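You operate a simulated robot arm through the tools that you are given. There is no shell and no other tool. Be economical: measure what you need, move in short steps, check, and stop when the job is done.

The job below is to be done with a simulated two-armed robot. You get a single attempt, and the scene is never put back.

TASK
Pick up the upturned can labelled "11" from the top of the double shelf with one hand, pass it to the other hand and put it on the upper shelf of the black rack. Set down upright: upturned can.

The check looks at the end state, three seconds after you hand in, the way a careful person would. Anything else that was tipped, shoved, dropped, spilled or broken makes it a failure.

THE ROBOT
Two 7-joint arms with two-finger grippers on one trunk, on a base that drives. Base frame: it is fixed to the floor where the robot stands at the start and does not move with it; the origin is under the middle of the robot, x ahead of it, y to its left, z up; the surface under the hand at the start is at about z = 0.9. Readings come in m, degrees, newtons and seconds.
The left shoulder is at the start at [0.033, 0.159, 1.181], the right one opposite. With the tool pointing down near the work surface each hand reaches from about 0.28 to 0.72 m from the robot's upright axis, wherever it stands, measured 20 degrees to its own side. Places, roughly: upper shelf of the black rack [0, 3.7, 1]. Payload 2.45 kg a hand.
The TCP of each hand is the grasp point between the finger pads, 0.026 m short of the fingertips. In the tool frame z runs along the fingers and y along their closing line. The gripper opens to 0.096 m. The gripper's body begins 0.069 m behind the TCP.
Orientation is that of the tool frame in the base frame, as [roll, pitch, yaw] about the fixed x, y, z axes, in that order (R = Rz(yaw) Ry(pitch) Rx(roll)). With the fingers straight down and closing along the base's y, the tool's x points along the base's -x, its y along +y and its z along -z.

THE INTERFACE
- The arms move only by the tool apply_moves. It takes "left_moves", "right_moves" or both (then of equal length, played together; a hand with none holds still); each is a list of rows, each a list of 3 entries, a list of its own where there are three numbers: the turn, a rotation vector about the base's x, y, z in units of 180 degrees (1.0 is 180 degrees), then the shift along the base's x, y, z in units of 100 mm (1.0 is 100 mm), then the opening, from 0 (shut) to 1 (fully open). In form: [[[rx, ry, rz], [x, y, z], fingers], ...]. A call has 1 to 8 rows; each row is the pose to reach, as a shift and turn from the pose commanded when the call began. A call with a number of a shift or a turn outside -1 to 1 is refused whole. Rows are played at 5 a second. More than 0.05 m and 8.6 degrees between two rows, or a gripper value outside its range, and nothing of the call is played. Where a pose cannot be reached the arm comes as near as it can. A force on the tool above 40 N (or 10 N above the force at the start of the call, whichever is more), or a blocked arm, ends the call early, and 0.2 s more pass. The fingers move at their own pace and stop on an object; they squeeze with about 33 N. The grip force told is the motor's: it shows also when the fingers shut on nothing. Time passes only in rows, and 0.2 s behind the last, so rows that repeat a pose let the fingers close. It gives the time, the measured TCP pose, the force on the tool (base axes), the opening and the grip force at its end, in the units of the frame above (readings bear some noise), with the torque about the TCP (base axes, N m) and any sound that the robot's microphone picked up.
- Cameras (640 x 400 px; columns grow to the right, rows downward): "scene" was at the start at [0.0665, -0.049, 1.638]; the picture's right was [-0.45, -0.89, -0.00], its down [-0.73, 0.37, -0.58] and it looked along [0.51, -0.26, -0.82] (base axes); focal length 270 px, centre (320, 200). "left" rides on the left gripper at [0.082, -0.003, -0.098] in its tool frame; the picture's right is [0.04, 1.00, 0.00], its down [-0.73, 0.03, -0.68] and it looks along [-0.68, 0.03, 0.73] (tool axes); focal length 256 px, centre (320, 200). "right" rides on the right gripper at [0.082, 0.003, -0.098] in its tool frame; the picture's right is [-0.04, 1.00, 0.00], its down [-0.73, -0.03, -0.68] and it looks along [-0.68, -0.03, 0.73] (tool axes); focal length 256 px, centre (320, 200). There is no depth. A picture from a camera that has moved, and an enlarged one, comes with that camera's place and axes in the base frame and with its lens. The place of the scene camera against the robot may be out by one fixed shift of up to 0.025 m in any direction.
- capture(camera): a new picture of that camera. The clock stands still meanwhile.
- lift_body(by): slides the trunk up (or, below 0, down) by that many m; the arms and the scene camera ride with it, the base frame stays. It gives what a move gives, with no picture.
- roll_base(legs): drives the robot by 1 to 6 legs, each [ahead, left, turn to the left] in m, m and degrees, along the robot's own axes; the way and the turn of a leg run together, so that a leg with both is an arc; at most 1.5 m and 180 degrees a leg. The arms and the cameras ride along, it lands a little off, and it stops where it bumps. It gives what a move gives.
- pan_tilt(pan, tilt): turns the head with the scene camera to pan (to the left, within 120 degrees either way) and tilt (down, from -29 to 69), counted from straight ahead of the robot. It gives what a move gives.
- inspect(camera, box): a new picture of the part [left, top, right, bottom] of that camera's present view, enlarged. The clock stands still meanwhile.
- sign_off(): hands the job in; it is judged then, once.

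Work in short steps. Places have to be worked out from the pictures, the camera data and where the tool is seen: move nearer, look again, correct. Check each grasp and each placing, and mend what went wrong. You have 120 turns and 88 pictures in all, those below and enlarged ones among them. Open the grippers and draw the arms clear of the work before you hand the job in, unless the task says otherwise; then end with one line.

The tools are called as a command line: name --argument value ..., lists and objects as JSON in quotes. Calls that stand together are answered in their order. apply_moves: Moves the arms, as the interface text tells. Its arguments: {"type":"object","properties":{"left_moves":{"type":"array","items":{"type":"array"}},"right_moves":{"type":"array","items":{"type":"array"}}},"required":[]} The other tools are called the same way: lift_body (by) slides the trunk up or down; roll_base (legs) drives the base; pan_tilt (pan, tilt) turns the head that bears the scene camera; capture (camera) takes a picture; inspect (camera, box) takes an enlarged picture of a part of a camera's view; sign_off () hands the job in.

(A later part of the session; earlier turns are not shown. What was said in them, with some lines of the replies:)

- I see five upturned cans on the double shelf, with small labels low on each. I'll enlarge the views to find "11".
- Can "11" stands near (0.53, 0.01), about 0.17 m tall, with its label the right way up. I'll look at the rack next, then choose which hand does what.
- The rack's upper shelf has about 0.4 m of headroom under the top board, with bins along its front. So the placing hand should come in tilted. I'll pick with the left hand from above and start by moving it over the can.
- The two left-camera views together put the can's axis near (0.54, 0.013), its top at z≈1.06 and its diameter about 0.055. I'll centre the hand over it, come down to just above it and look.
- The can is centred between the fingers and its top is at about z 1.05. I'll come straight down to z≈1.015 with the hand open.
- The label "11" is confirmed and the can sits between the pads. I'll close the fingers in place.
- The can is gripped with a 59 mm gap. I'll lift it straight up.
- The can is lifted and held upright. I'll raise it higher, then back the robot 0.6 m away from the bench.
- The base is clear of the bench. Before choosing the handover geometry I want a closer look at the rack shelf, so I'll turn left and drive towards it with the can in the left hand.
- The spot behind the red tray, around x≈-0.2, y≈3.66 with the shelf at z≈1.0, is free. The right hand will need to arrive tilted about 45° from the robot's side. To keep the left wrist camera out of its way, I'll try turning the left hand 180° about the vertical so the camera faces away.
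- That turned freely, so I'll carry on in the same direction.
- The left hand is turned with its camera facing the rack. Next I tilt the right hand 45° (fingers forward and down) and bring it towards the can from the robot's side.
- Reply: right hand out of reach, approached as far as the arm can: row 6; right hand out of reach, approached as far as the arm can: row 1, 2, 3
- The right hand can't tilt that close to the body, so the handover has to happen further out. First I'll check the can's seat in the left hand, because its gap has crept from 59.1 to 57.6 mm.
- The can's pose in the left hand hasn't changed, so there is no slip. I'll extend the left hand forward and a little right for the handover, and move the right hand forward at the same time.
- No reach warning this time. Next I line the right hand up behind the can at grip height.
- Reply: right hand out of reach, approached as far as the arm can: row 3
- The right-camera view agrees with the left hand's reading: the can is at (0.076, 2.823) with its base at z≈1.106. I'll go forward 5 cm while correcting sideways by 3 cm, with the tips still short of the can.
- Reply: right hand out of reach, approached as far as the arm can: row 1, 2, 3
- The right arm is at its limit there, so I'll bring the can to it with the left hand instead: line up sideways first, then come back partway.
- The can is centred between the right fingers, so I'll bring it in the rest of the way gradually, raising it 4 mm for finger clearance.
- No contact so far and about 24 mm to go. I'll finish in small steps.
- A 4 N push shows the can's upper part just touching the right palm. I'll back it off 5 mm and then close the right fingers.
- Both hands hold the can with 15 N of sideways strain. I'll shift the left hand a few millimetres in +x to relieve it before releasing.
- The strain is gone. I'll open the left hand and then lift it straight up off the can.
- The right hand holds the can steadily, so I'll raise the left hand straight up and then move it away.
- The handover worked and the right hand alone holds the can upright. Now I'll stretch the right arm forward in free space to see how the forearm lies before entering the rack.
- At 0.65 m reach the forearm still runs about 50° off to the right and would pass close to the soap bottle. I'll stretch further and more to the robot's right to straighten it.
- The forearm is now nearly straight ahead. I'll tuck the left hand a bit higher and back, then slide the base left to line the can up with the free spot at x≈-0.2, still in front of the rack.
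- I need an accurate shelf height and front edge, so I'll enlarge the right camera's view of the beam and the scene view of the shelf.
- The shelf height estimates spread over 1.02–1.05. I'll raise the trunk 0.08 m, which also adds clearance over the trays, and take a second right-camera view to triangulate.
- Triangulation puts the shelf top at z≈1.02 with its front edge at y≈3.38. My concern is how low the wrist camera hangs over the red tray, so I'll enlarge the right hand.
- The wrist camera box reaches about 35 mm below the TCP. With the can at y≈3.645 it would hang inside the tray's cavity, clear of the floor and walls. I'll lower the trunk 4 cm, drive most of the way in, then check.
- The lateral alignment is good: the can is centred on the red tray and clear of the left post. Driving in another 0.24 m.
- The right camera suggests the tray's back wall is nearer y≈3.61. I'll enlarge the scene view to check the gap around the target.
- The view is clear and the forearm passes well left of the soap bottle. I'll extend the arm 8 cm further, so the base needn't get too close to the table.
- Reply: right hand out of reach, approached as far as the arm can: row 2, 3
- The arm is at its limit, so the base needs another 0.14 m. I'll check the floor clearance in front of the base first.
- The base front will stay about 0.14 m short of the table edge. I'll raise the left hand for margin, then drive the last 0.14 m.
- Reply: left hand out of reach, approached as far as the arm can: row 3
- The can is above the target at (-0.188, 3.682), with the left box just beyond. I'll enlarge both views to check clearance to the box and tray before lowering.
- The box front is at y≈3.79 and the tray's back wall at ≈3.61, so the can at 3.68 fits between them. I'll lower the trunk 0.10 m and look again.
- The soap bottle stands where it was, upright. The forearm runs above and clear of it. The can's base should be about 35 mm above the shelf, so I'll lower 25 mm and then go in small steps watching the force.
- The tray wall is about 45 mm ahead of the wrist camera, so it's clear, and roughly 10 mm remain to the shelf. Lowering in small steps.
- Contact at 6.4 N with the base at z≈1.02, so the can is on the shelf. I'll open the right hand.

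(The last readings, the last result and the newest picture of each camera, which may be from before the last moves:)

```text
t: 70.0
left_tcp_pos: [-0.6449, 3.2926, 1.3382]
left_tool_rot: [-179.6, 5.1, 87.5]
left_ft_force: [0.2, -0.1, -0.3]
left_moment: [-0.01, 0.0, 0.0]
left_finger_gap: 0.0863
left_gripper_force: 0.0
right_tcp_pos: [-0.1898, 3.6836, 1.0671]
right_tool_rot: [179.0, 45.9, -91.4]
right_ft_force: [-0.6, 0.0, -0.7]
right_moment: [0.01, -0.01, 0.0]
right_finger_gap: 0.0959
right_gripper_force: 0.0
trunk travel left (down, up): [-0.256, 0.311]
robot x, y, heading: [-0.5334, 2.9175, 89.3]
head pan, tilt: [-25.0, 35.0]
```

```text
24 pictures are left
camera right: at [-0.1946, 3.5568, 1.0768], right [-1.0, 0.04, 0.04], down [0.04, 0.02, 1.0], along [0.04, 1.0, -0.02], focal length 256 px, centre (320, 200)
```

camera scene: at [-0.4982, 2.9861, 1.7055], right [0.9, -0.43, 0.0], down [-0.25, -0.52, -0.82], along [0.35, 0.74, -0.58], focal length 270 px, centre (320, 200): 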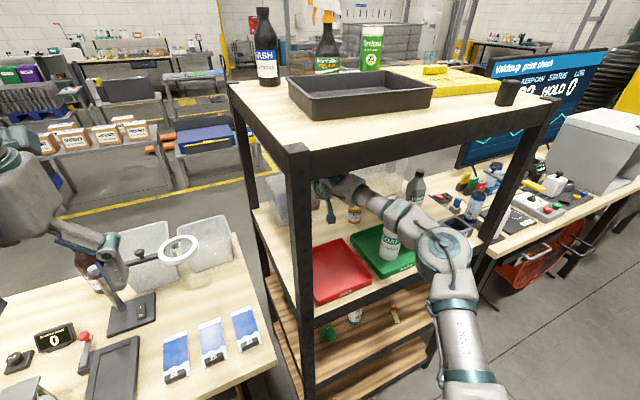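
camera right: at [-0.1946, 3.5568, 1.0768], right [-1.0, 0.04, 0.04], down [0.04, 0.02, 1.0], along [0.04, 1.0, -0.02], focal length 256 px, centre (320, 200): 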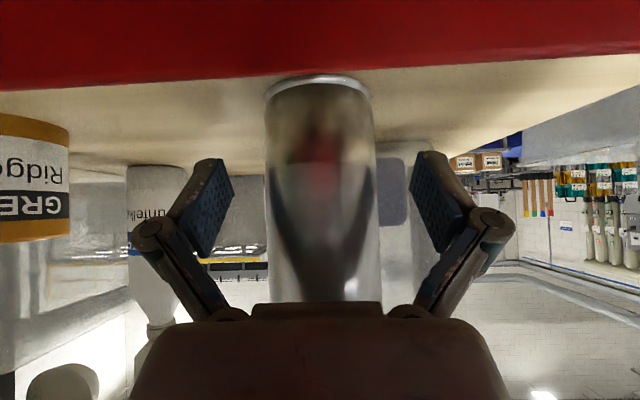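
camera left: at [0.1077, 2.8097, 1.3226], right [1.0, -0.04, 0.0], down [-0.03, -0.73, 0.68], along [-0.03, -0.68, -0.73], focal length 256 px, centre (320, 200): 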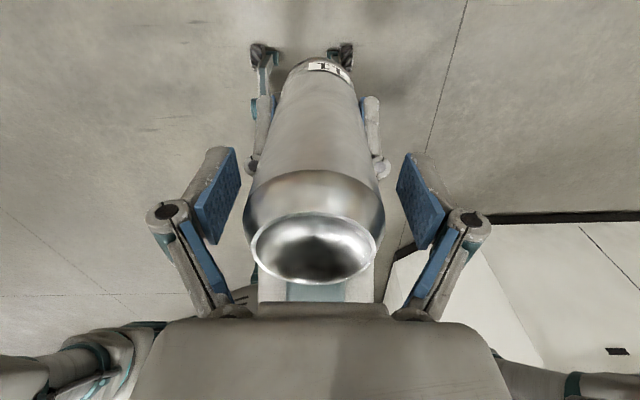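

The can stands free on the shelf. I'll withdraw straight back with the base to keep the elbow from swinging out: 4 cm back, trunk up 5 cm, then check.

roll_base --legs '[[-0.04, 0, 0]]'

lift_body --by 0.05

capture --camera "right"

```text
t: 70.9
left_tcp_pos: [-0.6449, 3.2593, 1.3359]
left_tool_rot: [-179.5, 5.3, 87.5]
left_ft_force: [-0.4, -0.3, -0.2]
left_moment: [-0.03, 0.01, 0.03]
left_finger_gap: 0.0862
left_gripper_force: 0.0
right_tcp_pos: [-0.1882, 3.6481, 1.0627]
right_tool_rot: [179.1, 45.6, -91.5]
right_ft_force: [0.1, 0.1, -1.1]
right_moment: [0.03, 0.0, -0.01]
right_finger_gap: 0.0958
right_gripper_force: 0.2
trunk travel left (down, up): [-0.256, 0.311]
robot x, y, heading: [-0.5312, 2.8755, 89.3]
head pan, tilt: [-25.0, 35.0]
```

```text
t: 71.8
left_tcp_pos: [-0.645, 3.2491, 1.3898]
left_tool_rot: [-179.5, 5.0, 87.6]
left_ft_force: [0.0, -0.6, -0.3]
left_moment: [0.0, 0.0, -0.01]
left_finger_gap: 0.0864
left_gripper_force: 0.1
right_tcp_pos: [-0.1879, 3.6383, 1.1197]
right_tool_rot: [179.1, 46.1, -91.5]
right_ft_force: [1.2, -0.3, 0.5]
right_moment: [0.0, 0.0, -0.02]
right_finger_gap: 0.0959
right_gripper_force: 0.0
trunk travel left (down, up): [-0.306, 0.261]
robot x, y, heading: [-0.5334, 2.8779, 89.4]
head pan, tilt: [-25.0, 35.0]
```

```text
23 pictures are left
camera right: at [-0.1938, 3.5132, 1.1286], right [-1.0, 0.04, 0.04], down [0.04, 0.02, 1.0], along [0.04, 1.0, -0.02], focal length 256 px, centre (320, 200)
```

right: 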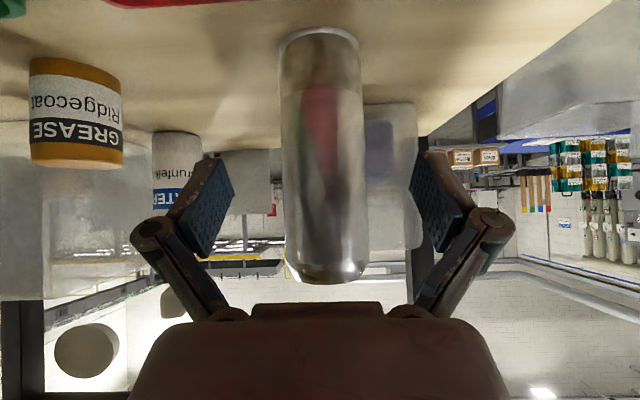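

The can stands clear between the open fingers. I'll back straight out of the rack.

roll_base --legs '[[-0.2, 0, 0], [-0.35, 0, 0]]'

pan_tilt --pan -20 --tilt 28

capture --camera "scene"

inspect --camera "scene" --box '[240, 80, 420, 260]'

capture --camera "right"

```text
t: 75.3
left_tcp_pos: [-0.6505, 2.6972, 1.3897]
left_tool_rot: [-179.5, 4.8, 87.3]
left_ft_force: [0.3, 0.7, -0.1]
left_moment: [-0.01, 0.0, -0.03]
left_finger_gap: 0.0861
left_gripper_force: 0.1
right_tcp_pos: [-0.1921, 3.0864, 1.1197]
right_tool_rot: [179.2, 46.1, -91.8]
right_ft_force: [0.9, -1.1, -0.1]
right_moment: [-0.01, -0.01, 0.02]
right_finger_gap: 0.096
right_gripper_force: 0.0
trunk travel left (down, up): [-0.306, 0.261]
robot x, y, heading: [-0.5419, 2.3265, 89.2]
head pan, tilt: [-25.0, 35.0]
```

```text
t: 76.0
left_tcp_pos: [-0.6522, 2.6915, 1.3913]
left_tool_rot: [-179.5, 4.7, 87.2]
left_ft_force: [0.0, -0.1, 0.0]
left_moment: [0.01, -0.03, 0.0]
left_finger_gap: 0.0866
left_gripper_force: 0.0
right_tcp_pos: [-0.1949, 3.0815, 1.1225]
right_tool_rot: [179.1, 46.4, -91.6]
right_ft_force: [0.5, 0.2, -0.8]
right_moment: [-0.01, 0.0, 0.0]
right_finger_gap: 0.096
right_gripper_force: 0.0
trunk travel left (down, up): [-0.306, 0.261]
robot x, y, heading: [-0.5363, 2.3236, 89.1]
head pan, tilt: [-20.0, 28.0]
```

```text
22 pictures are left
camera scene: at [-0.5134, 2.4311, 1.6323], right [0.93, -0.36, 0.0], down [-0.17, -0.44, -0.88], along [0.31, 0.82, -0.47], focal length 270 px, centre (320, 200)
```

scene: 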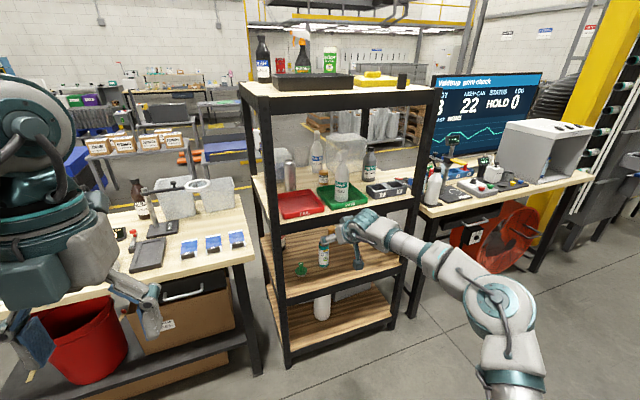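

```text
2.22 times, centred on (330, 170) of scene
camera zoom: at [-0.5134, 2.4311, 1.6323], right [0.93, -0.36, 0.0], down [-0.17, -0.44, -0.88], along [0.31, 0.82, -0.47], focal length 600 px, centre (298, 267)
```

zoom: 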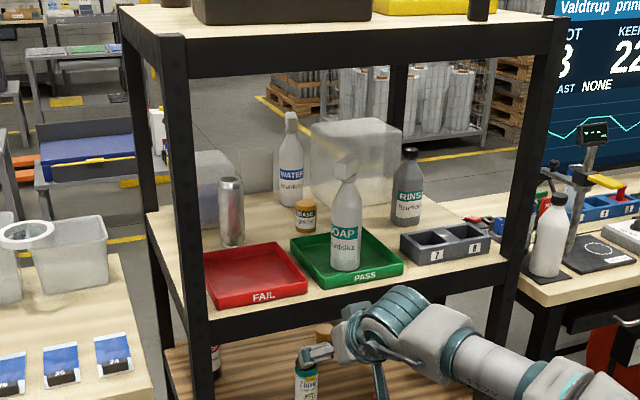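

```text
20 pictures are left
camera right: at [-0.2001, 2.955, 1.1326], right [-1.0, 0.05, 0.04], down [0.04, 0.01, 1.0], along [0.05, 1.0, -0.02], focal length 256 px, centre (320, 200)
```

right: 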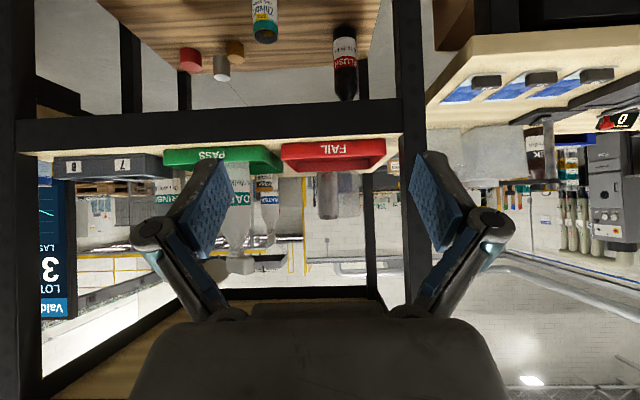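

The can stands upright on the upper shelf behind the red tray. Nothing else on the rack has moved, both hands are open, and the arms are clear of the rack, so I'm handing in.

sign_off

```text
The job is handed in.
```

The can labelled "11" went from the left hand to the right and now stands on the black rack's upper shelf, the same way up as I found it. I took "upright" to mean that pose, since its label reads the right way up.
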